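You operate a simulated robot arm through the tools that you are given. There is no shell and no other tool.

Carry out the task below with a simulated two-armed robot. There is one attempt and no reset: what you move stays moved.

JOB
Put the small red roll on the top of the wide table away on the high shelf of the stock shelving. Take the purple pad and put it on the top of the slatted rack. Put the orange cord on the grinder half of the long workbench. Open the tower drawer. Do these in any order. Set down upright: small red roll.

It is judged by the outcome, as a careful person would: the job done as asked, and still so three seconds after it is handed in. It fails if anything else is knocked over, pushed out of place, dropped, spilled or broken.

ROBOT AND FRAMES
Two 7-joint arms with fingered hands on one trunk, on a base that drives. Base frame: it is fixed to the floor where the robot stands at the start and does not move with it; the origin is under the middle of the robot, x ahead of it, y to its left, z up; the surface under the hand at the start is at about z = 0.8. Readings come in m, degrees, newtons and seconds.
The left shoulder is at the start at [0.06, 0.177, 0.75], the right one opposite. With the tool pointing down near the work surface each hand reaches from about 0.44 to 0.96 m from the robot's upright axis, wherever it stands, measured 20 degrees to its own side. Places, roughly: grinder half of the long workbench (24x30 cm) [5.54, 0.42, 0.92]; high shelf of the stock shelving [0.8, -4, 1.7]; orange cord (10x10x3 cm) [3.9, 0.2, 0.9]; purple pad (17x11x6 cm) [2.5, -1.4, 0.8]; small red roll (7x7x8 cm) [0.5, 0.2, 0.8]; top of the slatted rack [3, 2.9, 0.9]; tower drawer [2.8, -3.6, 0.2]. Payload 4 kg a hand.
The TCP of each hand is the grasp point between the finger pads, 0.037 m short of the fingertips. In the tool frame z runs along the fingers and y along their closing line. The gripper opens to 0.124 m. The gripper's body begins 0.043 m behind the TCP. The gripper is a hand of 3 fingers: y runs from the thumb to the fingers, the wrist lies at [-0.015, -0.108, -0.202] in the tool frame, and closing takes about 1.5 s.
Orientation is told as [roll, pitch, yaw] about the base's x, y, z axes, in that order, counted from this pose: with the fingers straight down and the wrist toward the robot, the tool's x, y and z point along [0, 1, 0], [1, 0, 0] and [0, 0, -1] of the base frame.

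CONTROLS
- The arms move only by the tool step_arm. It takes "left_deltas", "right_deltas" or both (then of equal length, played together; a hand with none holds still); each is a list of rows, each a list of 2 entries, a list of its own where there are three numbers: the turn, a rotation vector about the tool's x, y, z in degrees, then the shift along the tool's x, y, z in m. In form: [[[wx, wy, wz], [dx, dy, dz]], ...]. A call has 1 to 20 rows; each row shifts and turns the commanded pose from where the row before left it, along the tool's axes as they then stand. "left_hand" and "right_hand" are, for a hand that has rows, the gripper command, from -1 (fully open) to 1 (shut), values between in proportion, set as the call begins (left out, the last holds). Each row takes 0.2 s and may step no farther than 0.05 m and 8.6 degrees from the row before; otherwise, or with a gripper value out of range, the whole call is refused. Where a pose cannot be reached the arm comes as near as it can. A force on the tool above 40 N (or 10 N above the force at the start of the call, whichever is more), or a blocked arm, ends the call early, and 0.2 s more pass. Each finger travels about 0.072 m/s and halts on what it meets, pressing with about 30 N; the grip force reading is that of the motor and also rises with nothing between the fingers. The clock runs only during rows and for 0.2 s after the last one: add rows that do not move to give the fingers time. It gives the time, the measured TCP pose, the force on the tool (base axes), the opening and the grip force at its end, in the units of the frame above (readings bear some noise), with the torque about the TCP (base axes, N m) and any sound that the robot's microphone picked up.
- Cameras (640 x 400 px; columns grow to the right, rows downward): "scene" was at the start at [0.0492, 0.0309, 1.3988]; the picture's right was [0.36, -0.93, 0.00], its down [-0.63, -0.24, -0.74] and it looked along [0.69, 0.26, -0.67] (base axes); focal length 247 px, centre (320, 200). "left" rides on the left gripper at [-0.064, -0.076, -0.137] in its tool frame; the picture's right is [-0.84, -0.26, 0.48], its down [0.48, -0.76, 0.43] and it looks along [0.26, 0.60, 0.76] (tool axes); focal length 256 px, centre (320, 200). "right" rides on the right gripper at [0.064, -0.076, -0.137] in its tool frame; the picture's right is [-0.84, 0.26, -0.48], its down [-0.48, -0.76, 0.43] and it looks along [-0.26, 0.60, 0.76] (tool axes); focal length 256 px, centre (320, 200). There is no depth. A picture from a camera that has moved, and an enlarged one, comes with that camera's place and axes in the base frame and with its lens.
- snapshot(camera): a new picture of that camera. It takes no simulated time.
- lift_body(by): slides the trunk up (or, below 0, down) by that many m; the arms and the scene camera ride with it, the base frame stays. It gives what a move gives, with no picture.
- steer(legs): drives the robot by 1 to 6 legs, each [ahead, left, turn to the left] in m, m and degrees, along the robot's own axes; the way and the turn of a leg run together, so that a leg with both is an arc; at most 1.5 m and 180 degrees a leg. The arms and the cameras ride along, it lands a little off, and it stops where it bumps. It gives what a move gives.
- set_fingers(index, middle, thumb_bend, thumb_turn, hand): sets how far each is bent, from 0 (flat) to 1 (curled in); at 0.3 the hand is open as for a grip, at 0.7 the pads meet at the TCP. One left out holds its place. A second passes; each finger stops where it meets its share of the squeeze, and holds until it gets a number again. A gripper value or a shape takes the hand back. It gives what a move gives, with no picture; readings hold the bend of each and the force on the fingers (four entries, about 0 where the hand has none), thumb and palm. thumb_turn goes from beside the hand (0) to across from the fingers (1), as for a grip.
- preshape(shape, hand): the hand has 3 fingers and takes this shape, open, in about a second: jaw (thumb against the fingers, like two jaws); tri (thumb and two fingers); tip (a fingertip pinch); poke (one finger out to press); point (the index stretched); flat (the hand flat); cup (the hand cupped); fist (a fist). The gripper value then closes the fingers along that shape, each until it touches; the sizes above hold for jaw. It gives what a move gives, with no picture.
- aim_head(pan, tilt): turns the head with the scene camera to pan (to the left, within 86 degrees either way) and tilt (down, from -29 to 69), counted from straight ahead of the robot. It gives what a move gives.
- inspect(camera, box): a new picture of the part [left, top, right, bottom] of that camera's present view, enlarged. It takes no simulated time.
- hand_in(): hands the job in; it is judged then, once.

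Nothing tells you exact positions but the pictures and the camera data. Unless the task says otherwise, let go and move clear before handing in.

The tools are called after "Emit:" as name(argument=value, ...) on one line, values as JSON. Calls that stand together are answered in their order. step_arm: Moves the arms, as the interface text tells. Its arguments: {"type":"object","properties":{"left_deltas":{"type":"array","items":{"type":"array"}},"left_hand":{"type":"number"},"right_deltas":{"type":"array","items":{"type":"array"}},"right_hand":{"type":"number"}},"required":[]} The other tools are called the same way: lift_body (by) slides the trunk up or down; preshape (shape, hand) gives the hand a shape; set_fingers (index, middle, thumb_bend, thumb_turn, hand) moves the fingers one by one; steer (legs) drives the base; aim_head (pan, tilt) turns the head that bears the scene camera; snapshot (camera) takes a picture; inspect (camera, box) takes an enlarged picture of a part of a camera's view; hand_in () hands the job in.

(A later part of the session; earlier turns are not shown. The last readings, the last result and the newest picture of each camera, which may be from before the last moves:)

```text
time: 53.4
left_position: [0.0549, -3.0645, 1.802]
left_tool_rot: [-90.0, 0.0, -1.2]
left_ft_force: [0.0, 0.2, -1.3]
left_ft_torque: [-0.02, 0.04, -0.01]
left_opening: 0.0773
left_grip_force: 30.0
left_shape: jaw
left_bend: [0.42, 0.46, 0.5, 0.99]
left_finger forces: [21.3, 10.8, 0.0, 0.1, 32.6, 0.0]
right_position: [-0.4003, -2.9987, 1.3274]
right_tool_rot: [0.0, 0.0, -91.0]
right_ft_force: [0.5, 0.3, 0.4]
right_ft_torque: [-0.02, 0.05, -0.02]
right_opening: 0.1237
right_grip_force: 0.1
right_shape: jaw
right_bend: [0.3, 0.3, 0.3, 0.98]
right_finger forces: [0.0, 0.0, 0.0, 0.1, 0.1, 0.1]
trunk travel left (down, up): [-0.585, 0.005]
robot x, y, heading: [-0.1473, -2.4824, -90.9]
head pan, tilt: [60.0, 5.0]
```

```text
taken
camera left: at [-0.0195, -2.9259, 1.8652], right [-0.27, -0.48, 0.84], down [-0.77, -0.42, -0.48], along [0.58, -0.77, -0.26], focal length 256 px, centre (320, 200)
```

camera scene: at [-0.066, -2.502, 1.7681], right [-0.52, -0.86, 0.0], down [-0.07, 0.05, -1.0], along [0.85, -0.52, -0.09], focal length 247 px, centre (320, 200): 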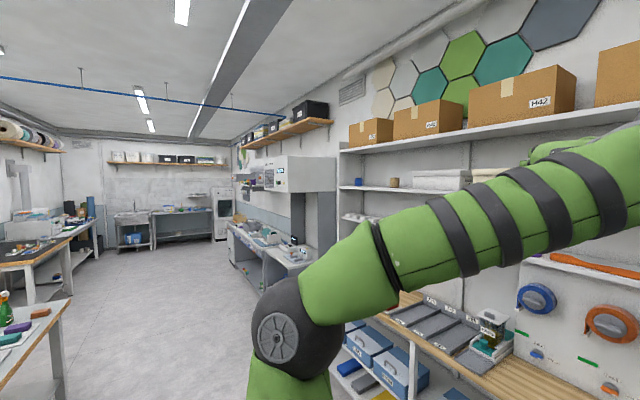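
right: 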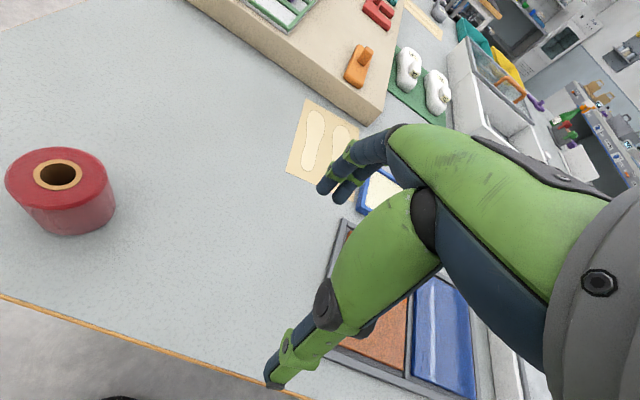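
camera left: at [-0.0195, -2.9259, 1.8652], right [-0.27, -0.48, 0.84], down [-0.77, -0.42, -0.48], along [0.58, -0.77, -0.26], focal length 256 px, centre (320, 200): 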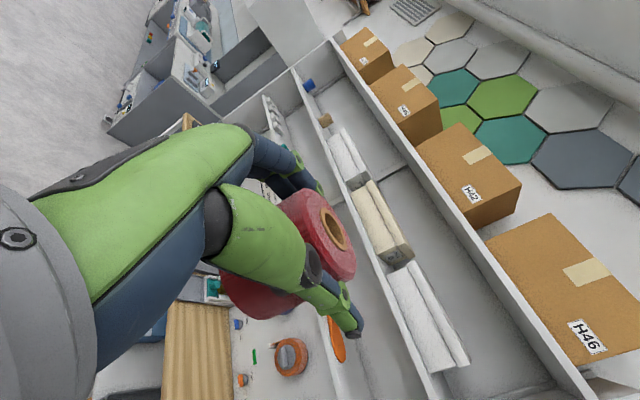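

The high shelf surface is at z≈1.70. There is a free gap between the blue roll (x≈1.51) and the tan roll (x≈1.17) at y≈-3.85. I'll slide left along the aisle until the hand lines up with it.

Emit:
steer(legs=[[0, 1.28, 1.0]])

Emit:
aim_head(pan=0, tilt=15)

Emit:
snapshot(camera="scene")

Emit:
snapshot(camera="left")

```text
time: 59.8
left_position: [1.3515, -3.0768, 1.8012]
left_tool_rot: [-90.0, 0.0, -0.3]
left_ft_force: [0.2, 0.1, -1.4]
left_ft_torque: [0.01, 0.02, -0.02]
left_opening: 0.077
left_grip_force: 30.2
left_shape: jaw
left_bend: [0.42, 0.46, 0.5, 0.99]
left_finger forces: [21.3, 10.9, 0.0, 0.0, 32.6, 0.0]
right_position: [0.8959, -3.0189, 1.3288]
right_tool_rot: [0.0, 0.0, -90.3]
right_ft_force: [0.9, 0.4, -0.6]
right_ft_torque: [0.01, 0.02, -0.01]
right_opening: 0.1237
right_grip_force: 0.1
right_shape: jaw
right_bend: [0.3, 0.3, 0.3, 0.98]
right_finger forces: [0.0, 0.1, 0.0, 0.0, 0.1, 0.0]
trunk travel left (down, up): [-0.585, 0.005]
robot x, y, heading: [1.1439, -2.5039, -90.6]
head pan, tilt: [60.0, 5.0]
```

```text
time: 61.1
left_position: [1.3526, -3.0778, 1.8009]
left_tool_rot: [-89.9, 0.1, -0.2]
left_ft_force: [0.6, 1.1, -1.3]
left_ft_torque: [0.02, 0.01, 0.02]
left_opening: 0.0775
left_grip_force: 30.3
left_shape: jaw
left_bend: [0.42, 0.46, 0.5, 0.99]
left_finger forces: [21.3, 10.8, 0.0, 0.1, 32.6, 0.0]
right_position: [0.8953, -3.0199, 1.328]
right_tool_rot: [-0.1, 0.0, -90.3]
right_ft_force: [0.8, -0.3, 0.4]
right_ft_torque: [0.03, -0.01, -0.02]
right_opening: 0.1237
right_grip_force: 0.1
right_shape: jaw
right_bend: [0.3, 0.3, 0.3, 0.98]
right_finger forces: [0.0, 0.0, 0.0, 0.0, 0.0, 0.0]
trunk travel left (down, up): [-0.585, 0.005]
robot x, y, heading: [1.1441, -2.498, -90.3]
head pan, tilt: [0.0, 15.0]
```

```text
taken
camera scene: at [1.1439, -2.5638, 1.7519], right [-1.0, 0.0, 0.0], down [0.0, 0.26, -0.97], along [0.0, -0.97, -0.26], focal length 247 px, centre (320, 200)
```

scene: 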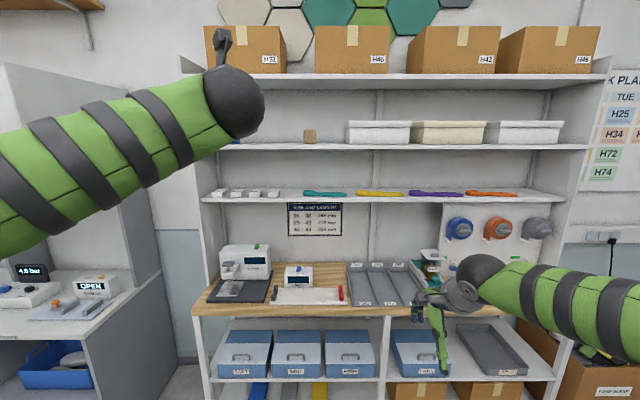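

```text
taken
camera left: at [1.2763, -2.94, 1.8653], right [-0.26, -0.48, 0.84], down [-0.76, -0.43, -0.48], along [0.59, -0.76, -0.26], focal length 256 px, centre (320, 200)
```

left: 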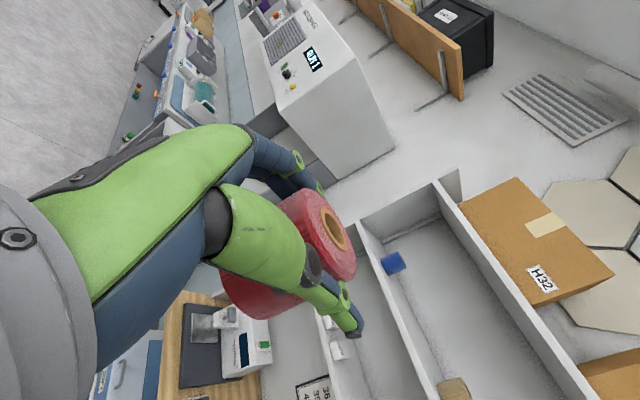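

The hand is lined up with the gap (tan roll x≈1.20, blue roll x≈1.56, midpoint 1.38). I'll move 0.45 m closer and re-measure before reaching in.

Emit:
steer(legs=[[0.45, 0.03, 0.4]])

Emit:
snapshot(camera="scene")

Emit:
snapshot(camera="left")

Emit:
aim_head(pan=0, tilt=50)

Emit:
snapshot(camera="scene")

```text
time: 63.9
left_position: [1.3848, -3.5285, 1.8014]
left_tool_rot: [-90.1, 0.0, 0.1]
left_ft_force: [0.2, -0.1, -0.4]
left_ft_torque: [0.02, 0.01, -0.01]
left_opening: 0.0774
left_grip_force: 30.1
left_shape: jaw
left_bend: [0.42, 0.46, 0.5, 0.99]
left_finger forces: [21.3, 10.7, 0.1, 0.0, 32.6, 0.1]
right_position: [0.9279, -3.4728, 1.3286]
right_tool_rot: [-0.1, 0.1, -89.9]
right_ft_force: [0.6, 0.0, 0.9]
right_ft_torque: [0.01, -0.03, -0.02]
right_opening: 0.124
right_grip_force: 0.1
right_shape: jaw
right_bend: [0.3, 0.3, 0.3, 0.98]
right_finger forces: [0.1, 0.0, 0.0, 0.1, 0.1, 0.0]
trunk travel left (down, up): [-0.585, 0.005]
robot x, y, heading: [1.1719, -2.9547, -90.0]
head pan, tilt: [0.0, 15.0]
```

```text
taken
camera scene: at [1.1732, -3.017, 1.7518], right [-1.0, 0.0, 0.0], down [0.0, 0.26, -0.97], along [0.0, -0.97, -0.26], focal length 247 px, centre (320, 200)
```

scene: 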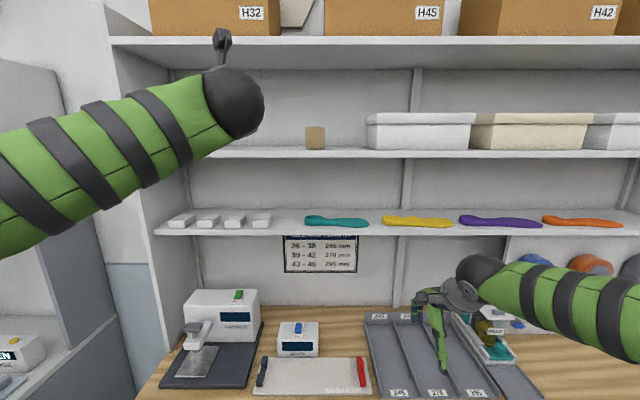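

```text
taken
camera left: at [1.308, -3.3924, 1.865], right [-0.26, -0.48, 0.84], down [-0.76, -0.44, -0.48], along [0.6, -0.76, -0.26], focal length 256 px, centre (320, 200)
```

left: 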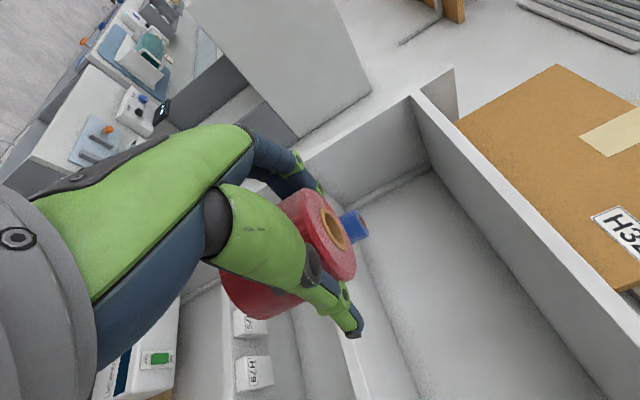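

```text
time: 64.9
left_position: [1.3847, -3.528, 1.8013]
left_tool_rot: [-90.1, 0.0, 0.2]
left_ft_force: [0.2, -0.3, -1.2]
left_ft_torque: [0.07, 0.03, -0.04]
left_opening: 0.0774
left_grip_force: 29.9
left_shape: jaw
left_bend: [0.42, 0.46, 0.5, 0.99]
left_finger forces: [21.4, 10.8, 0.1, 0.1, 32.7, 0.0]
right_position: [0.9282, -3.4723, 1.3287]
right_tool_rot: [0.0, 0.0, -89.9]
right_ft_force: [-0.3, -0.1, 0.3]
right_ft_torque: [0.02, -0.02, 0.02]
right_opening: 0.1236
right_grip_force: 0.0
right_shape: jaw
right_bend: [0.3, 0.3, 0.3, 0.98]
right_finger forces: [0.0, 0.0, 0.0, 0.0, 0.0, 0.1]
trunk travel left (down, up): [-0.585, 0.005]
robot x, y, heading: [1.1702, -2.9521, -90.0]
head pan, tilt: [0.0, 50.0]
```

```text
taken
camera scene: at [1.1731, -2.9996, 1.6982], right [-1.0, 0.0, 0.0], down [0.0, 0.77, -0.64], along [0.0, -0.64, -0.77], focal length 247 px, centre (320, 200)
```

scene: 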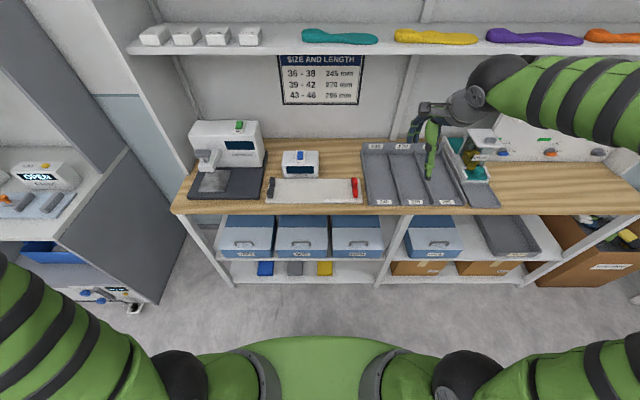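

From two viewpoints I get the high shelf front edge at y≈-3.87 and z≈1.70, with the neighbouring rolls at y≈-3.97. I'll aim for [1.40, -3.97] and extend the arm in free space first to see how far it reaches at this height.

Emit:
step_arm(left_deltas=[[[0, 0, 0], [0, 0.0, 0.03]], [[0, 0, 0], [0, 0, 0.03]], [[0, 0, 0], [0, 0, 0.03]], [[0, 0, 0], [0, 0, 0.03]], [[0, 0, 0], [0, 0, 0.02]]])

Emit:
aim_head(pan=10, tilt=5)

Emit:
snapshot(camera="scene")

Emit:
snapshot(camera="left")

```text
time: 66.1
left_position: [1.3857, -3.6715, 1.8037]
left_tool_rot: [-90.0, -0.1, 0.2]
left_ft_force: [-0.4, 0.0, -0.3]
left_ft_torque: [0.02, 0.0, 0.02]
left_opening: 0.0774
left_grip_force: 30.5
left_shape: jaw
left_bend: [0.42, 0.46, 0.5, 0.99]
left_finger forces: [21.4, 10.8, 0.0, 0.0, 32.5, 0.0]
right_position: [0.9281, -3.474, 1.3276]
right_tool_rot: [0.0, 0.1, -89.9]
right_ft_force: [0.2, 1.2, 0.7]
right_ft_torque: [0.01, -0.01, 0.01]
right_opening: 0.1233
right_grip_force: 0.0
right_shape: jaw
right_bend: [0.3, 0.3, 0.3, 0.98]
right_finger forces: [0.1, 0.0, 0.1, 0.0, 0.0, 0.0]
trunk travel left (down, up): [-0.585, 0.005]
robot x, y, heading: [1.1728, -2.9535, -89.7]
head pan, tilt: [0.0, 50.0]
```

```text
time: 67.2
left_position: [1.3866, -3.6689, 1.8044]
left_tool_rot: [-89.9, 0.0, 0.1]
left_ft_force: [-0.1, 0.0, -1.5]
left_ft_torque: [0.03, 0.03, -0.01]
left_opening: 0.0773
left_grip_force: 30.2
left_shape: jaw
left_bend: [0.42, 0.46, 0.5, 0.99]
left_finger forces: [21.2, 10.8, 0.0, 0.0, 32.6, 0.1]
right_position: [0.928, -3.4729, 1.3287]
right_tool_rot: [0.0, 0.0, -89.9]
right_ft_force: [0.0, 0.2, -0.7]
right_ft_torque: [-0.01, 0.0, 0.02]
right_opening: 0.1236
right_grip_force: 0.2
right_shape: jaw
right_bend: [0.3, 0.3, 0.3, 0.98]
right_finger forces: [0.0, 0.0, 0.1, 0.0, 0.0, 0.1]
trunk travel left (down, up): [-0.585, 0.005]
robot x, y, heading: [1.1703, -2.9527, -90.1]
head pan, tilt: [10.0, 5.0]
```

```text
taken
camera scene: at [1.1891, -3.0131, 1.768], right [-0.98, -0.17, 0.0], down [-0.02, 0.09, -1.0], along [0.17, -0.98, -0.09], focal length 247 px, centre (320, 200)
```

scene: 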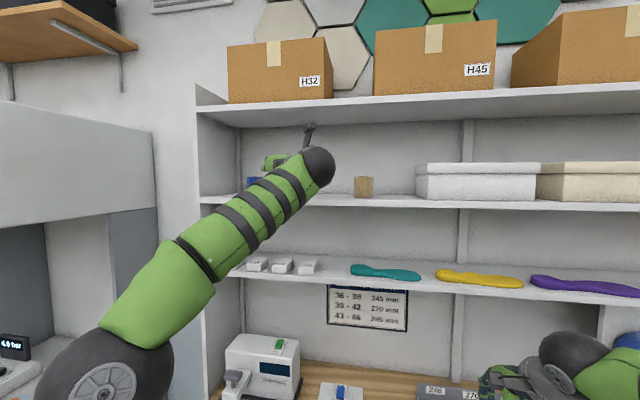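

```text
taken
camera left: at [1.3092, -3.5325, 1.8677], right [-0.26, -0.48, 0.84], down [-0.76, -0.44, -0.48], along [0.6, -0.76, -0.26], focal length 256 px, centre (320, 200)
```

left: 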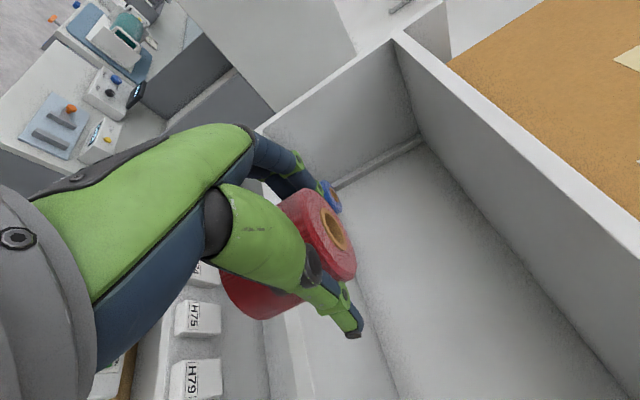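

Reach at this height is good: the hand is at 0.72 m ahead with no limit reported. The gap runs from the tan roll at x≈1.185 to the blue roll at x≈1.65, so I'll drive 0.22 m closer with a slight left shift.

Emit:
steer(legs=[[0.21, 0.025, 0]])

Emit:
snapshot(camera="scene")

Emit:
snapshot(camera="left")

```text
time: 68.8
left_position: [1.4114, -3.8821, 1.8027]
left_tool_rot: [-89.8, 0.1, 0.1]
left_ft_force: [-0.4, -0.6, -1.2]
left_ft_torque: [-0.02, 0.03, 0.01]
left_opening: 0.0774
left_grip_force: 30.1
left_shape: jaw
left_bend: [0.42, 0.46, 0.5, 0.99]
left_finger forces: [21.3, 10.8, 0.0, 0.0, 32.6, 0.0]
right_position: [0.9533, -3.6836, 1.3268]
right_tool_rot: [0.0, 0.1, -89.9]
right_ft_force: [0.4, -0.5, -0.3]
right_ft_torque: [0.0, -0.02, 0.01]
right_opening: 0.124
right_grip_force: 0.1
right_shape: jaw
right_bend: [0.3, 0.3, 0.3, 0.98]
right_finger forces: [0.0, 0.1, 0.1, 0.0, 0.0, 0.0]
trunk travel left (down, up): [-0.585, 0.005]
robot x, y, heading: [1.1964, -3.1641, -90.1]
head pan, tilt: [10.0, 5.0]
```

```text
taken
camera scene: at [1.2145, -3.2244, 1.768], right [-0.98, -0.17, 0.0], down [-0.02, 0.09, -1.0], along [0.17, -0.98, -0.09], focal length 247 px, centre (320, 200)
```

scene: 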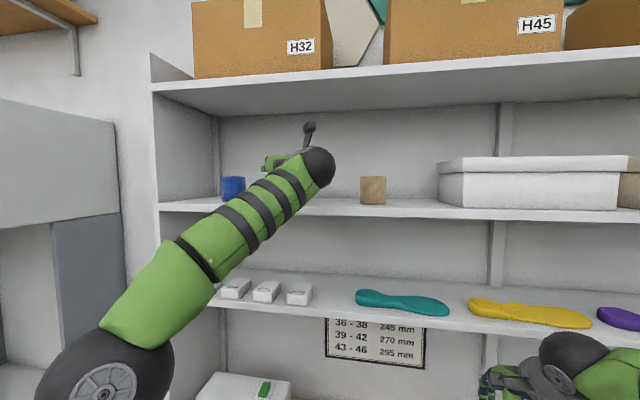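

```text
taken
camera left: at [1.3345, -3.7442, 1.867], right [-0.26, -0.48, 0.84], down [-0.76, -0.44, -0.48], along [0.6, -0.76, -0.26], focal length 256 px, centre (320, 200)
```

left: 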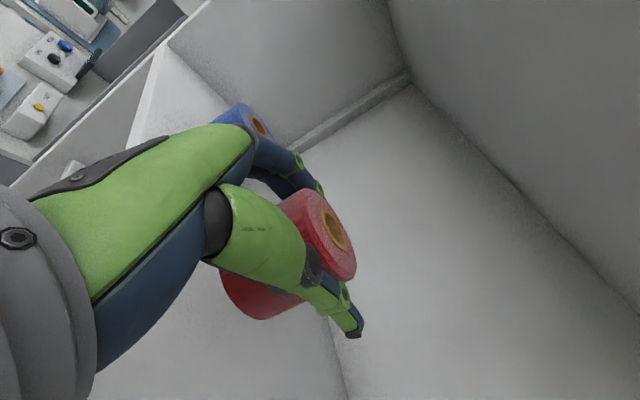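

The hand is just entering above the shelf, with the front edge at y≈-3.81, the back wall at y≈-4.11, and free room either side. I'll go 7 cm further in, then lower in small steps until I feel contact.

Emit:
step_arm(left_deltas=[[[0, 0, 0], [0, 0, 0.025]], [[0, 0, 0], [0, 0, 0.025]], [[0, 0, 0], [0, 0, 0.02]], [[0, 0, 0], [0, 0, 0]]])

Emit:
step_arm(left_deltas=[[[0, 0, 0], [0.01, 0, 0]], [[0, 0, 0], [0.01, 0, 0]], [[0, 0, 0], [0.008, 0, 0]], [[0, 0, 0], [0, 0, 0]]])

Emit:
snapshot(camera="left")

Emit:
snapshot(camera="scene")

```text
time: 69.8
left_position: [1.4127, -3.9443, 1.791]
left_tool_rot: [-90.0, 0.1, 0.1]
left_ft_force: [0.4, -0.5, -0.7]
left_ft_torque: [0.01, 0.03, 0.02]
left_opening: 0.0771
left_grip_force: 29.3
left_shape: jaw
left_bend: [0.42, 0.46, 0.5, 0.99]
left_finger forces: [21.3, 10.8, 0.1, 0.0, 32.6, 0.0]
left hand out of reach, approached as far as the arm can: row 3
right_position: [0.9532, -3.6821, 1.3286]
right_tool_rot: [0.0, -0.1, -89.9]
right_ft_force: [-0.4, 0.5, 0.7]
right_ft_torque: [0.0, 0.04, 0.01]
right_opening: 0.1238
right_grip_force: 0.2
right_shape: jaw
right_bend: [0.3, 0.3, 0.3, 0.98]
right_finger forces: [0.1, 0.1, 0.0, 0.1, 0.1, 0.1]
trunk travel left (down, up): [-0.585, 0.005]
robot x, y, heading: [1.1954, -3.1618, -89.7]
head pan, tilt: [10.0, 5.0]
```

```text
time: 70.8
left_position: [1.414, -3.9449, 1.7651]
left_tool_rot: [-90.0, 0.1, 0.2]
left_ft_force: [0.8, 0.5, -1.3]
left_ft_torque: [0.02, 0.02, -0.01]
left_opening: 0.0774
left_grip_force: 30.0
left_shape: jaw
left_bend: [0.42, 0.46, 0.5, 0.99]
left_finger forces: [21.3, 10.9, 0.0, 0.1, 32.6, 0.0]
right_position: [0.9531, -3.683, 1.3294]
right_tool_rot: [0.0, 0.0, -89.9]
right_ft_force: [1.0, -0.1, 0.1]
right_ft_torque: [0.0, 0.0, -0.02]
right_opening: 0.1237
right_grip_force: 0.0
right_shape: jaw
right_bend: [0.3, 0.3, 0.3, 0.98]
right_finger forces: [0.0, 0.0, 0.0, 0.1, 0.0, 0.0]
trunk travel left (down, up): [-0.585, 0.005]
robot x, y, heading: [1.2, -3.1649, -90.0]
head pan, tilt: [10.0, 5.0]
```

```text
taken
camera left: at [1.3371, -3.8084, 1.8292], right [-0.26, -0.48, 0.84], down [-0.76, -0.44, -0.48], along [0.6, -0.76, -0.26], focal length 256 px, centre (320, 200)
```

left: 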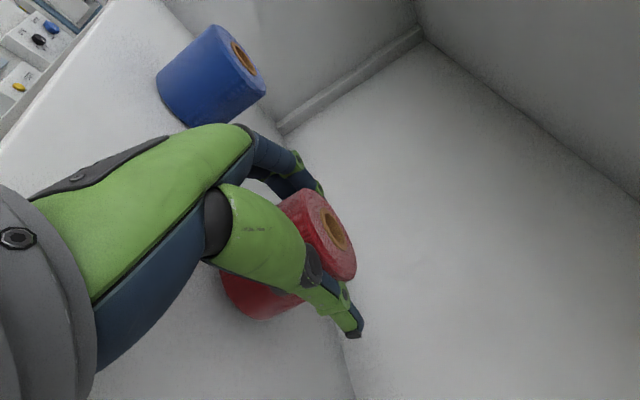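

```text
taken
camera scene: at [1.2143, -3.2229, 1.768], right [-0.98, -0.17, 0.0], down [-0.02, 0.09, -1.0], along [0.17, -0.98, -0.09], focal length 247 px, centre (320, 200)
```

scene: 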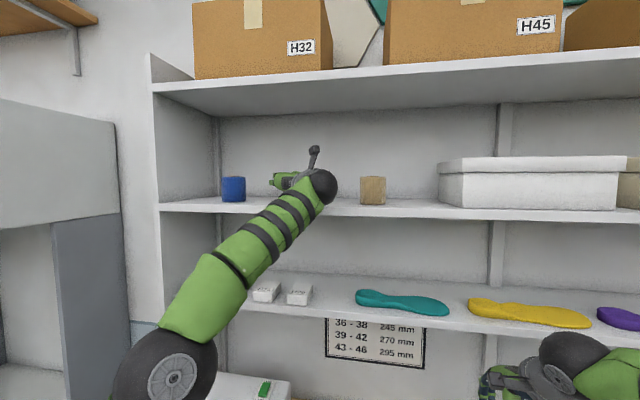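

The roll is about 13 cm inside the shelf edge and nearly at the surface. I'll lower in 3–4 mm steps, watching the vertical force.

Emit:
step_arm(left_deltas=[[[0, 0, 0], [0.004, 0, 0]], [[0, 0, 0], [0.003, 0, 0]], [[0, 0, 0], [0, 0, 0]]])

Emit:
inspect(camera="left", box=[160, 150, 400, 300])

```text
time: 71.6
left_position: [1.4158, -3.9445, 1.7586]
left_tool_rot: [-90.0, 0.1, 0.2]
left_ft_force: [0.4, -0.2, -0.2]
left_ft_torque: [0.03, 0.02, -0.01]
left_opening: 0.0772
left_grip_force: 30.0
left_shape: jaw
left_bend: [0.42, 0.46, 0.5, 0.99]
left_finger forces: [21.2, 10.8, 0.0, 0.1, 32.6, 0.0]
right_position: [0.9536, -3.6826, 1.328]
right_tool_rot: [0.0, -0.1, -89.8]
right_ft_force: [-0.4, -0.1, -0.5]
right_ft_torque: [0.0, -0.02, -0.01]
right_opening: 0.1235
right_grip_force: 0.0
right_shape: jaw
right_bend: [0.3, 0.3, 0.3, 0.98]
right_finger forces: [0.0, 0.0, 0.0, 0.0, 0.0, 0.0]
trunk travel left (down, up): [-0.585, 0.005]
robot x, y, heading: [1.1949, -3.1616, -90.0]
head pan, tilt: [10.0, 5.0]
```

```text
2.67 times, centred on (280, 225) of left
camera zoom: at [1.3386, -3.8076, 1.8224], right [-0.26, -0.48, 0.84], down [-0.76, -0.44, -0.48], along [0.6, -0.76, -0.26], focal length 683 px, centre (427, 133)
```

zoom: 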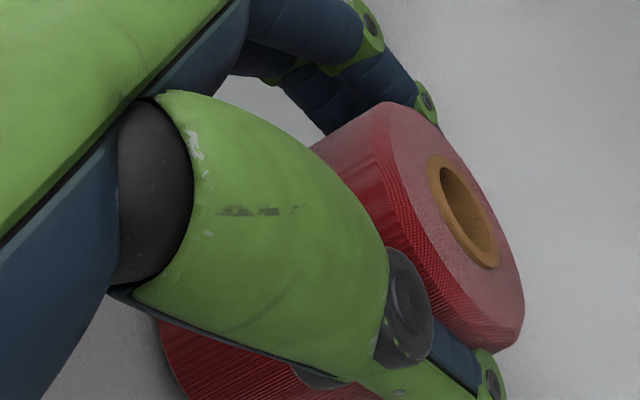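

Emit:
step_arm(left_deltas=[[[0, 0, 0], [0.003, 0, 0]], [[0, 0, 0], [0, 0, 0]]])

Emit:
step_arm(left_deltas=[[[0, 0, 0], [0.003, 0, 0]], [[0, 0, 0], [0, 0, 0]]])

```text
time: 72.2
left_position: [1.4151, -3.9431, 1.7562]
left_tool_rot: [-90.0, -0.1, 0.1]
left_ft_force: [-0.9, 0.1, 0.4]
left_ft_torque: [0.03, 0.0, -0.02]
left_opening: 0.0774
left_grip_force: 30.2
left_shape: jaw
left_bend: [0.42, 0.46, 0.5, 0.99]
left_finger forces: [21.4, 10.7, 0.0, 0.0, 32.6, 0.0]
right_position: [0.9537, -3.6818, 1.3274]
right_tool_rot: [0.0, 0.0, -89.9]
right_ft_force: [-0.7, -0.6, 0.0]
right_ft_torque: [0.03, 0.02, 0.02]
right_opening: 0.1238
right_grip_force: 0.0
right_shape: jaw
right_bend: [0.3, 0.3, 0.3, 0.98]
right_finger forces: [0.1, 0.0, 0.0, 0.0, 0.0, 0.0]
trunk travel left (down, up): [-0.585, 0.005]
robot x, y, heading: [1.1968, -3.1629, -89.9]
head pan, tilt: [10.0, 5.0]
```

```text
time: 72.8
left_position: [1.4154, -3.9423, 1.7556]
left_tool_rot: [-90.1, 0.0, 0.0]
left_ft_force: [0.1, -2.4, 8.4]
left_ft_torque: [-0.14, -0.17, -0.05]
left_opening: 0.0772
left_grip_force: 30.2
left_shape: jaw
left_bend: [0.42, 0.46, 0.5, 0.99]
left_finger forces: [22.3, 10.9, 0.0, 0.1, 32.5, 0.0]
right_position: [0.9523, -3.6825, 1.3299]
right_tool_rot: [-0.1, 0.0, -90.0]
right_ft_force: [-0.5, 0.7, 0.4]
right_ft_torque: [0.0, 0.01, 0.02]
right_opening: 0.1237
right_grip_force: 0.1
right_shape: jaw
right_bend: [0.3, 0.3, 0.3, 0.98]
right_finger forces: [0.0, 0.1, 0.0, 0.0, 0.1, 0.0]
trunk travel left (down, up): [-0.585, 0.005]
robot x, y, heading: [1.1937, -3.1623, -90.0]
head pan, tilt: [10.0, 5.0]
```

Contact felt (8 N upward): the roll is standing on the shelf. Opening the hand.

Emit:
step_arm(left_deltas=[[[0, 0, 0], [0, 0, 0]], [[0, 0, 0], [0, 0, 0]], [[0, 0, 0], [0, 0, 0]], [[0, 0, 0], [0, 0, 0]], [[0, 0, 0], [0, 0, 0]], [[0, 0, 0], [0, 0, 0]], [[0, 0, 0], [0, 0, 0]], [[0, 0, 0], [0, 0, 0]]], left_hand=-1)

Emit:
snapshot(camera="left")

```text
time: 74.6
left_position: [1.4157, -3.943, 1.7523]
left_tool_rot: [-90.1, 0.1, 0.2]
left_ft_force: [-0.4, 0.2, 0.0]
left_ft_torque: [-0.02, -0.03, 0.0]
left_opening: 0.1237
left_grip_force: 0.2
left_shape: jaw
left_bend: [0.3, 0.3, 0.3, 0.98]
left_finger forces: [0.0, 0.0, 0.1, 0.1, 0.1, 0.0]
right_position: [0.9552, -3.6831, 1.3292]
right_tool_rot: [0.0, 0.0, -89.9]
right_ft_force: [0.0, -0.1, -0.1]
right_ft_torque: [-0.01, 0.01, 0.0]
right_opening: 0.1234
right_grip_force: 0.0
right_shape: jaw
right_bend: [0.3, 0.3, 0.3, 0.98]
right_finger forces: [0.1, 0.0, 0.0, 0.0, 0.0, 0.0]
trunk travel left (down, up): [-0.585, 0.005]
robot x, y, heading: [1.1976, -3.1608, -90.2]
head pan, tilt: [10.0, 5.0]
```

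```text
taken
camera left: at [1.3382, -3.8059, 1.8172], right [-0.26, -0.48, 0.84], down [-0.76, -0.44, -0.48], along [0.6, -0.76, -0.26], focal length 256 px, centre (320, 200)
```

left: 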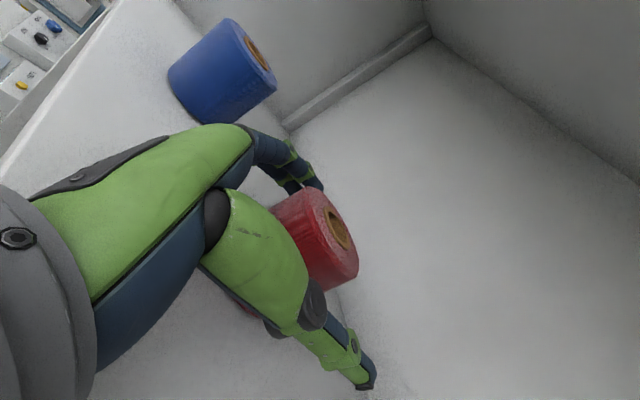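

The roll stands free. I'll withdraw the hand straight back and verify.

Emit:
step_arm(left_deltas=[[[0, 0, 0], [0, 0, -0.02]], [[0, 0, 0], [0, 0, -0.03]], [[0, 0, 0], [0, 0, -0.03]], [[0, 0, 0], [0, 0, -0.04]], [[0, 0, 0], [0, 0, -0.04]], [[0, 0, 0], [0, 0, -0.04]]])

Emit:
snapshot(camera="left")

Emit:
steer(legs=[[-0.5, 0, 0]])

Emit:
snapshot(camera="scene")

```text
time: 76.0
left_position: [1.4176, -3.7418, 1.7539]
left_tool_rot: [-90.0, 0.0, 0.1]
left_ft_force: [0.6, -0.1, -0.2]
left_ft_torque: [-0.04, 0.0, -0.01]
left_opening: 0.1239
left_grip_force: 0.1
left_shape: jaw
left_bend: [0.3, 0.3, 0.3, 0.98]
left_finger forces: [0.0, 0.0, 0.0, 0.0, 0.0, 0.0]
right_position: [0.9524, -3.681, 1.3287]
right_tool_rot: [0.0, 0.1, -89.9]
right_ft_force: [-0.3, -0.1, 0.1]
right_ft_torque: [-0.06, 0.0, -0.01]
right_opening: 0.1238
right_grip_force: 0.0
right_shape: jaw
right_bend: [0.3, 0.3, 0.3, 0.98]
right_finger forces: [0.0, 0.0, 0.0, 0.0, 0.0, 0.0]
trunk travel left (down, up): [-0.585, 0.005]
robot x, y, heading: [1.1977, -3.1612, -89.8]
head pan, tilt: [10.0, 5.0]
```

```text
taken
camera left: at [1.3415, -3.604, 1.8176], right [-0.25, -0.48, 0.84], down [-0.76, -0.44, -0.48], along [0.6, -0.76, -0.26], focal length 256 px, centre (320, 200)
```

left: 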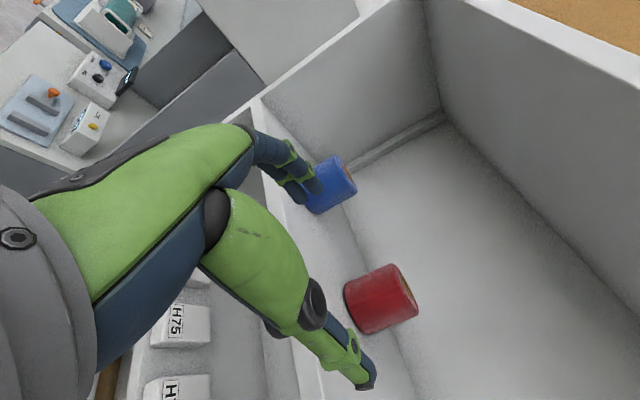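

```text
time: 79.0
left_position: [1.4167, -3.245, 1.7546]
left_tool_rot: [-90.0, -0.1, 0.0]
left_ft_force: [0.0, -0.2, 0.4]
left_ft_torque: [-0.02, -0.03, 0.04]
left_opening: 0.1238
left_grip_force: 0.0
left_shape: jaw
left_bend: [0.3, 0.3, 0.3, 0.98]
left_finger forces: [0.0, 0.1, 0.0, 0.0, 0.0, 0.0]
right_position: [0.952, -3.182, 1.3286]
right_tool_rot: [0.0, 0.0, -90.1]
right_ft_force: [-0.7, 1.2, 0.4]
right_ft_torque: [-0.04, -0.01, 0.01]
right_opening: 0.1236
right_grip_force: 0.0
right_shape: jaw
right_bend: [0.3, 0.3, 0.3, 0.98]
right_finger forces: [0.0, 0.1, 0.1, 0.1, 0.0, 0.0]
trunk travel left (down, up): [-0.585, 0.005]
robot x, y, heading: [1.197, -2.6656, -90.1]
head pan, tilt: [10.0, 5.0]
```

```text
taken
camera scene: at [1.2143, -2.7233, 1.7681], right [-0.99, -0.17, 0.0], down [-0.01, 0.09, -1.0], along [0.17, -0.98, -0.09], focal length 247 px, centre (320, 200)
```

scene: 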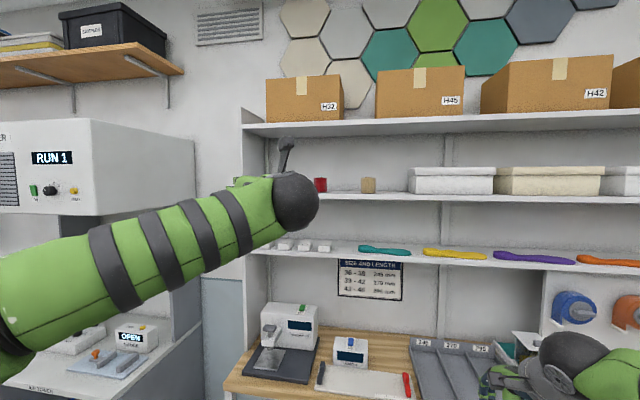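

The red roll stands upright on the high shelf between its neighbours. Now I'll lower the trunk and the left arm and look left toward the tower drawer.

Emit:
step_arm(left_deltas=[[[0, 0, 0], [0.045, 0, 0]], [[0, 0, 0], [0.045, 0, 0]], [[0, 0, 0], [0.045, 0, 0]], [[0, 0, 0], [0.045, 0, 0]], [[0, 0, 0], [0.045, 0, 0]], [[0, 0, 0], [0.045, 0, 0]], [[0, 0, 0], [0.045, 0, 0]], [[0, 0, 0], [0.045, 0, 0]], [[0, 0, 0], [0.045, 0, 0]], [[0, 0, 0], [0.03, 0, 0]]])

Emit:
lift_body(by=-0.31)

Emit:
aim_head(pan=50, tilt=25)

Emit:
snapshot(camera="scene")

```text
time: 81.2
left_position: [1.4154, -3.2455, 1.3183]
left_tool_rot: [-90.0, 0.0, 0.0]
left_ft_force: [1.0, -0.5, -0.2]
left_ft_torque: [-0.03, 0.05, 0.01]
left_opening: 0.1235
left_grip_force: 0.1
left_shape: jaw
left_bend: [0.3, 0.3, 0.3, 0.98]
left_finger forces: [0.0, 0.0, 0.1, 0.2, 0.0, 0.0]
right_position: [0.9515, -3.1829, 1.3293]
right_tool_rot: [-0.1, 0.1, -90.1]
right_ft_force: [1.4, -0.4, -0.3]
right_ft_torque: [0.01, 0.02, 0.01]
right_opening: 0.1239
right_grip_force: 0.0
right_shape: jaw
right_bend: [0.3, 0.3, 0.3, 0.98]
right_finger forces: [0.0, 0.0, 0.1, 0.0, 0.1, 0.0]
trunk travel left (down, up): [-0.585, 0.005]
robot x, y, heading: [1.1952, -2.6664, -90.1]
head pan, tilt: [10.0, 5.0]
```

```text
time: 84.3
left_position: [1.4161, -3.2456, 1.0087]
left_tool_rot: [-90.0, -0.1, -0.1]
left_ft_force: [-0.5, 0.3, 0.5]
left_ft_torque: [0.02, -0.02, 0.0]
left_opening: 0.1236
left_grip_force: 0.1
left_shape: jaw
left_bend: [0.3, 0.3, 0.3, 0.98]
left_finger forces: [0.0, 0.0, 0.0, 0.0, 0.0, 0.1]
right_position: [0.9527, -3.1828, 1.0181]
right_tool_rot: [0.0, 0.0, -90.1]
right_ft_force: [-0.4, 0.6, 0.0]
right_ft_torque: [0.0, 0.01, 0.0]
right_opening: 0.1236
right_grip_force: 0.1
right_shape: jaw
right_bend: [0.3, 0.3, 0.3, 0.98]
right_finger forces: [0.0, 0.0, 0.0, 0.0, 0.0, 0.0]
trunk travel left (down, up): [-0.275, 0.315]
robot x, y, heading: [1.1961, -2.6633, -90.2]
head pan, tilt: [10.0, 5.0]
```

```text
time: 85.3
left_position: [1.4154, -3.2455, 1.0089]
left_tool_rot: [-90.0, 0.0, -0.1]
left_ft_force: [0.1, 0.2, -0.1]
left_ft_torque: [0.01, 0.02, -0.02]
left_opening: 0.1236
left_grip_force: 0.2
left_shape: jaw
left_bend: [0.3, 0.3, 0.3, 0.98]
left_finger forces: [0.0, 0.0, 0.1, 0.1, 0.0, 0.0]
right_position: [0.9524, -3.1822, 1.0171]
right_tool_rot: [0.0, 0.0, -90.1]
right_ft_force: [-0.8, -0.7, 0.2]
right_ft_torque: [0.0, -0.01, 0.02]
right_opening: 0.1239
right_grip_force: 0.1
right_shape: jaw
right_bend: [0.3, 0.3, 0.3, 0.98]
right_finger forces: [0.1, 0.0, 0.0, 0.0, 0.0, 0.1]
trunk travel left (down, up): [-0.275, 0.315]
robot x, y, heading: [1.1974, -2.6629, -90.2]
head pan, tilt: [50.0, 25.0]
```

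```text
taken
camera scene: at [1.2689, -2.6933, 1.4257], right [-0.64, -0.76, 0.0], down [-0.32, 0.27, -0.91], along [0.69, -0.58, -0.42], focal length 247 px, centre (320, 200)
```

scene: 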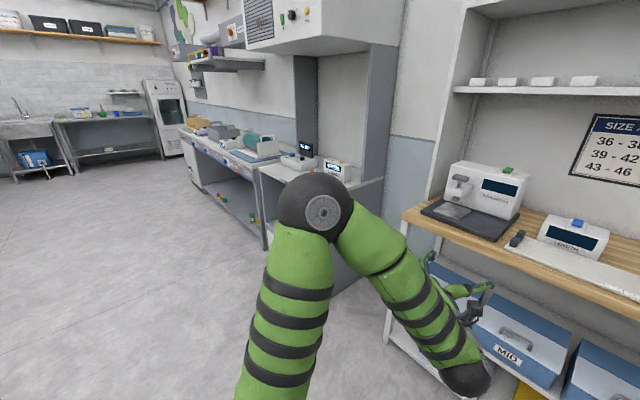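

The tower unit stands left of the shelving behind my elbow. I'll slide left about 1.4 m to face it squarely.

Emit:
steer(legs=[[0.1, 1.4, 0.2]])

Emit:
aim_head(pan=0, tilt=40)

Emit:
snapshot(camera="scene")

Emit:
aim_head(pan=0, tilt=10)

Emit:
snapshot(camera="scene")

```text
time: 92.3
left_position: [2.8165, -3.348, 1.0094]
left_tool_rot: [-90.0, 0.0, 0.0]
left_ft_force: [-0.4, -0.9, 0.9]
left_ft_torque: [0.0, -0.01, -0.02]
left_opening: 0.1236
left_grip_force: 0.0
left_shape: jaw
left_bend: [0.3, 0.3, 0.3, 0.98]
left_finger forces: [0.1, 0.0, 0.0, 0.0, 0.1, 0.0]
right_position: [2.352, -3.2864, 1.0175]
right_tool_rot: [0.0, -0.1, -90.0]
right_ft_force: [-0.5, 1.0, 0.1]
right_ft_torque: [-0.04, -0.03, -0.01]
right_opening: 0.1238
right_grip_force: 0.1
right_shape: jaw
right_bend: [0.3, 0.3, 0.3, 0.98]
right_finger forces: [0.0, 0.0, 0.0, 0.0, 0.0, 0.0]
trunk travel left (down, up): [-0.275, 0.315]
robot x, y, heading: [2.599, -2.7731, -90.2]
head pan, tilt: [50.0, 25.0]
```

```text
time: 93.5
left_position: [2.8176, -3.3486, 1.0092]
left_tool_rot: [-90.0, 0.0, 0.0]
left_ft_force: [-0.4, -0.4, -0.7]
left_ft_torque: [0.0, 0.0, 0.02]
left_opening: 0.1236
left_grip_force: 0.0
left_shape: jaw
left_bend: [0.3, 0.3, 0.3, 0.98]
left_finger forces: [0.0, 0.0, 0.0, 0.0, 0.0, 0.0]
right_position: [2.3538, -3.2865, 1.0193]
right_tool_rot: [-0.1, -0.1, -90.1]
right_ft_force: [-0.5, 0.4, 0.1]
right_ft_torque: [-0.03, -0.01, 0.02]
right_opening: 0.1236
right_grip_force: 0.0
right_shape: jaw
right_bend: [0.3, 0.3, 0.3, 0.98]
right_finger forces: [0.1, 0.0, 0.0, 0.1, 0.0, 0.1]
trunk travel left (down, up): [-0.275, 0.315]
robot x, y, heading: [2.5968, -2.7663, -90.1]
head pan, tilt: [0.0, 40.0]
```

```text
taken
camera scene: at [2.5991, -2.8219, 1.4023], right [-1.0, 0.0, 0.0], down [0.0, 0.64, -0.77], along [0.0, -0.77, -0.64], focal length 247 px, centre (320, 200)
```

scene: 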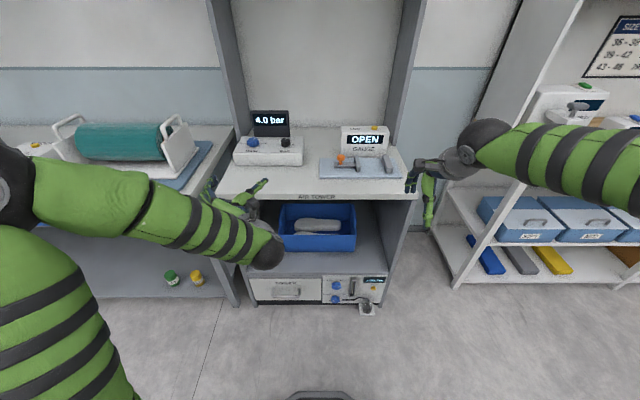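

```text
time: 94.5
left_position: [2.8167, -3.3479, 1.0085]
left_tool_rot: [-90.0, 0.0, 0.1]
left_ft_force: [0.3, 0.1, -0.6]
left_ft_torque: [-0.03, 0.02, 0.04]
left_opening: 0.1237
left_grip_force: 0.1
left_shape: jaw
left_bend: [0.3, 0.3, 0.3, 0.98]
left_finger forces: [0.0, 0.1, 0.1, 0.0, 0.0, 0.0]
right_position: [2.3531, -3.2867, 1.0188]
right_tool_rot: [0.1, 0.0, -90.1]
right_ft_force: [-0.8, -0.4, 0.0]
right_ft_torque: [-0.02, 0.01, 0.01]
right_opening: 0.1237
right_grip_force: 0.0
right_shape: jaw
right_bend: [0.3, 0.3, 0.3, 0.98]
right_finger forces: [0.1, 0.0, 0.1, 0.0, 0.0, 0.0]
trunk travel left (down, up): [-0.275, 0.315]
robot x, y, heading: [2.5975, -2.7656, -90.0]
head pan, tilt: [0.0, 10.0]
```

```text
taken
camera scene: at [2.599, -2.8299, 1.4499], right [-1.0, 0.0, 0.0], down [0.0, 0.17, -0.98], along [0.0, -0.98, -0.17], focal length 247 px, centre (320, 200)
```

scene: 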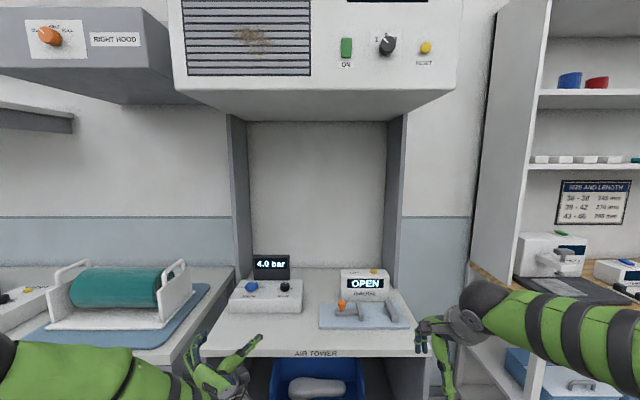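

The "AIR TOWER" has a drawer with a handle at its foot, next to a small control panel. I'll zoom in on it.

Emit:
aim_head(pan=0, tilt=50)

Emit:
inspect(camera="scene", box=[220, 150, 420, 275])

Emit:
snapshot(camera="scene")

```text
time: 95.5
left_position: [2.8174, -3.349, 1.0084]
left_tool_rot: [-90.0, 0.0, 0.1]
left_ft_force: [-0.2, 1.0, -0.1]
left_ft_torque: [-0.04, -0.01, 0.0]
left_opening: 0.1238
left_grip_force: 0.0
left_shape: jaw
left_bend: [0.3, 0.3, 0.3, 0.98]
left_finger forces: [0.0, 0.1, 0.0, 0.1, 0.0, 0.1]
right_position: [2.3528, -3.2879, 1.0186]
right_tool_rot: [0.0, -0.1, -90.2]
right_ft_force: [-0.2, 0.6, -0.3]
right_ft_torque: [-0.04, 0.0, -0.01]
right_opening: 0.1238
right_grip_force: 0.1
right_shape: jaw
right_bend: [0.3, 0.3, 0.3, 0.98]
right_finger forces: [0.0, 0.0, 0.0, 0.1, 0.0, 0.0]
trunk travel left (down, up): [-0.275, 0.315]
robot x, y, heading: [2.5999, -2.7666, -89.9]
head pan, tilt: [0.0, 50.0]
```

```text
3.20 times, centred on (320, 212) of scene
camera zoom: at [2.5991, -2.8139, 1.3882], right [-1.0, 0.0, 0.0], down [0.0, 0.77, -0.64], along [0.0, -0.64, -0.77], focal length 792 px, centre (320, 160)
```

zoom: 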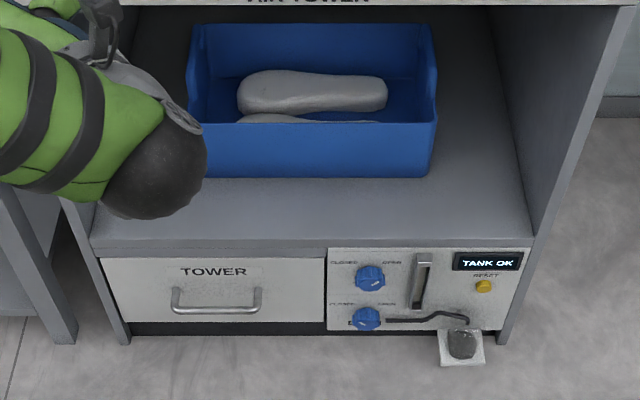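

```text
taken
camera scene: at [2.5991, -2.8139, 1.3882], right [-1.0, 0.0, 0.0], down [0.0, 0.77, -0.64], along [0.0, -0.64, -0.77], focal length 247 px, centre (320, 200)
```

scene: 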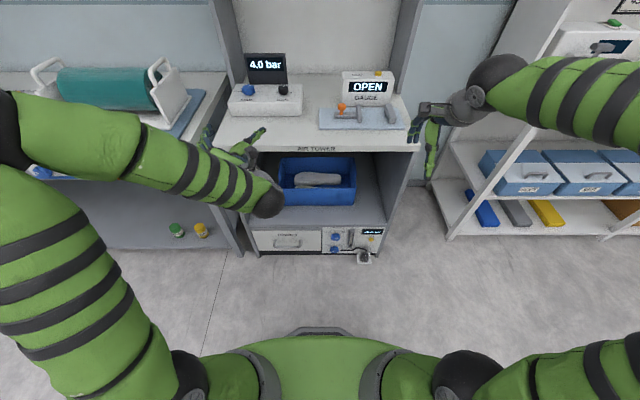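

The drawer labelled TOWER spans x 2.59–2.96 and z 0.09–0.30, with its face at y≈-3.51. Its bow handle bar is near [2.775, -3.47, 0.20]. I'll back up, turn the left hand to fingers forward and 30° down with a vertical closing line, and lower the trunk.

Emit:
steer(legs=[[-0.25, 0, 0]])

Emit:
step_arm(left_deltas=[[[0, 0, 8.2], [0, 0, 0]], [[0, 0, 8.2], [0, 0, 0]], [[0, 0, 8.2], [0, 0, 0]], [[0, 0, 8.2], [0, 0, 0]], [[0, 0, 8.2], [0, 0, 0]], [[0, 0, 8.2], [0, 0, 0]], [[0, 0, 8.2], [0, 0, 0]], [[0, 0, 8.2], [0, 0, 0]], [[0, 0, 8.2], [0, 0, 0]], [[0, 0, 8.2], [0, 0, 0]], [[0, 0, 8.0], [0, 0, 0]], [[7.5, 0, 0], [0, 0, 0]], [[7.5, 0, 0], [0, 0, 0]], [[7.5, 0, 0], [0, 0, 0]], [[7.5, 0, 0], [0, 0, 0]]])

Emit:
lift_body(by=-0.27)

Emit:
snapshot(camera="scene")

```text
time: 97.4
left_position: [2.8176, -3.0957, 1.0083]
left_tool_rot: [-90.0, 0.0, 0.0]
left_ft_force: [-0.6, -0.6, -0.2]
left_ft_torque: [0.03, 0.01, 0.03]
left_opening: 0.1237
left_grip_force: 0.1
left_shape: jaw
left_bend: [0.3, 0.3, 0.3, 0.98]
left_finger forces: [0.1, 0.0, 0.0, 0.1, 0.1, 0.1]
right_position: [2.3531, -3.0339, 1.0176]
right_tool_rot: [0.0, 0.0, -89.9]
right_ft_force: [0.5, -0.2, 0.0]
right_ft_torque: [0.0, -0.03, 0.01]
right_opening: 0.1238
right_grip_force: 0.0
right_shape: jaw
right_bend: [0.3, 0.3, 0.3, 0.98]
right_finger forces: [0.0, 0.0, 0.0, 0.1, 0.1, 0.0]
trunk travel left (down, up): [-0.275, 0.315]
robot x, y, heading: [2.5971, -2.5122, -90.0]
head pan, tilt: [0.0, 50.0]
```

```text
time: 100.6
left_position: [2.8189, -3.0959, 1.0097]
left_tool_rot: [0.0, -60.0, -89.9]
left_ft_force: [0.0, 0.3, -0.8]
left_ft_torque: [0.0, -0.01, -0.01]
left_opening: 0.1236
left_grip_force: 0.0
left_shape: jaw
left_bend: [0.3, 0.3, 0.3, 0.98]
left_finger forces: [0.0, 0.0, 0.0, 0.1, 0.1, 0.0]
right_position: [2.3539, -3.0338, 1.0196]
right_tool_rot: [-0.1, 0.0, -90.0]
right_ft_force: [-0.5, 0.4, 0.7]
right_ft_torque: [-0.02, 0.0, 0.01]
right_opening: 0.124
right_grip_force: 0.1
right_shape: jaw
right_bend: [0.3, 0.3, 0.3, 0.98]
right_finger forces: [0.1, 0.0, 0.0, 0.0, 0.0, 0.0]
trunk travel left (down, up): [-0.275, 0.315]
robot x, y, heading: [2.5976, -2.5153, -90.0]
head pan, tilt: [0.0, 50.0]
```

```text
time: 103.3
left_position: [2.8198, -3.0963, 0.7389]
left_tool_rot: [0.0, -60.1, -90.1]
left_ft_force: [0.2, 0.2, -0.6]
left_ft_torque: [0.02, 0.01, 0.01]
left_opening: 0.1237
left_grip_force: 0.0
left_shape: jaw
left_bend: [0.3, 0.3, 0.3, 0.98]
left_finger forces: [0.1, 0.0, 0.1, 0.1, 0.0, 0.1]
right_position: [2.3533, -3.0337, 0.7489]
right_tool_rot: [0.0, 0.0, -89.9]
right_ft_force: [-1.6, -0.1, -0.1]
right_ft_torque: [-0.01, -0.01, -0.02]
right_opening: 0.1236
right_grip_force: 0.1
right_shape: jaw
right_bend: [0.3, 0.3, 0.3, 0.98]
right_finger forces: [0.0, 0.1, 0.1, 0.0, 0.1, 0.1]
trunk travel left (down, up): [-0.005, 0.585]
robot x, y, heading: [2.5983, -2.5154, -89.9]
head pan, tilt: [0.0, 50.0]
```

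```text
taken
camera scene: at [2.5993, -2.5612, 1.1182], right [-1.0, 0.0, 0.0], down [0.0, 0.77, -0.64], along [0.0, -0.64, -0.77], focal length 247 px, centre (320, 200)
```

scene: 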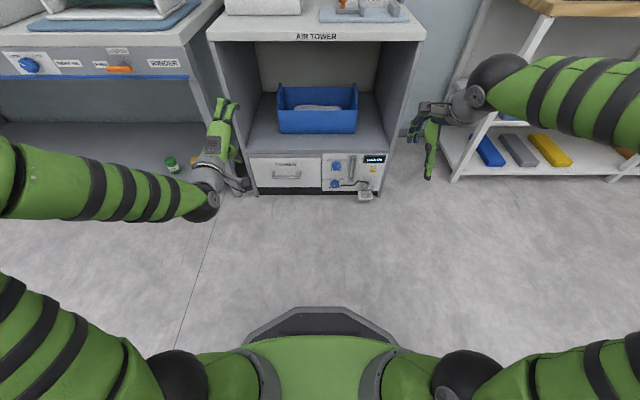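

The hand took the pose and the drawer is now in clear view. I'll zoom in to pin down the handle from this second viewpoint.

Emit:
inspect(camera="scene", box=[240, 140, 400, 240])

Emit:
snapshot(camera="left")

```text
4.00 times, centred on (320, 190) of scene
camera zoom: at [2.5993, -2.5612, 1.1182], right [-1.0, 0.0, 0.0], down [0.0, 0.77, -0.64], along [0.0, -0.64, -0.77], focal length 990 px, centre (320, 240)
```

zoom: 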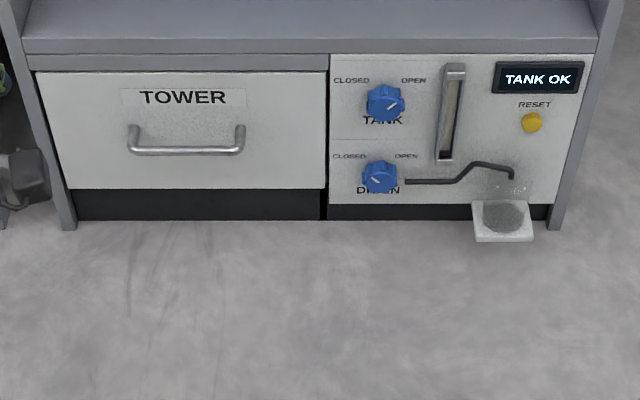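

```text
taken
camera left: at [2.7545, -2.9389, 0.7416], right [-0.84, -0.29, -0.46], down [0.48, 0.0, -0.88], along [0.26, -0.96, 0.14], focal length 256 px, centre (320, 200)
```

left: 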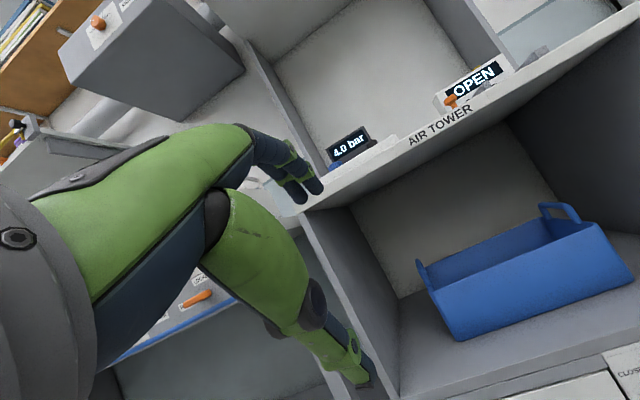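

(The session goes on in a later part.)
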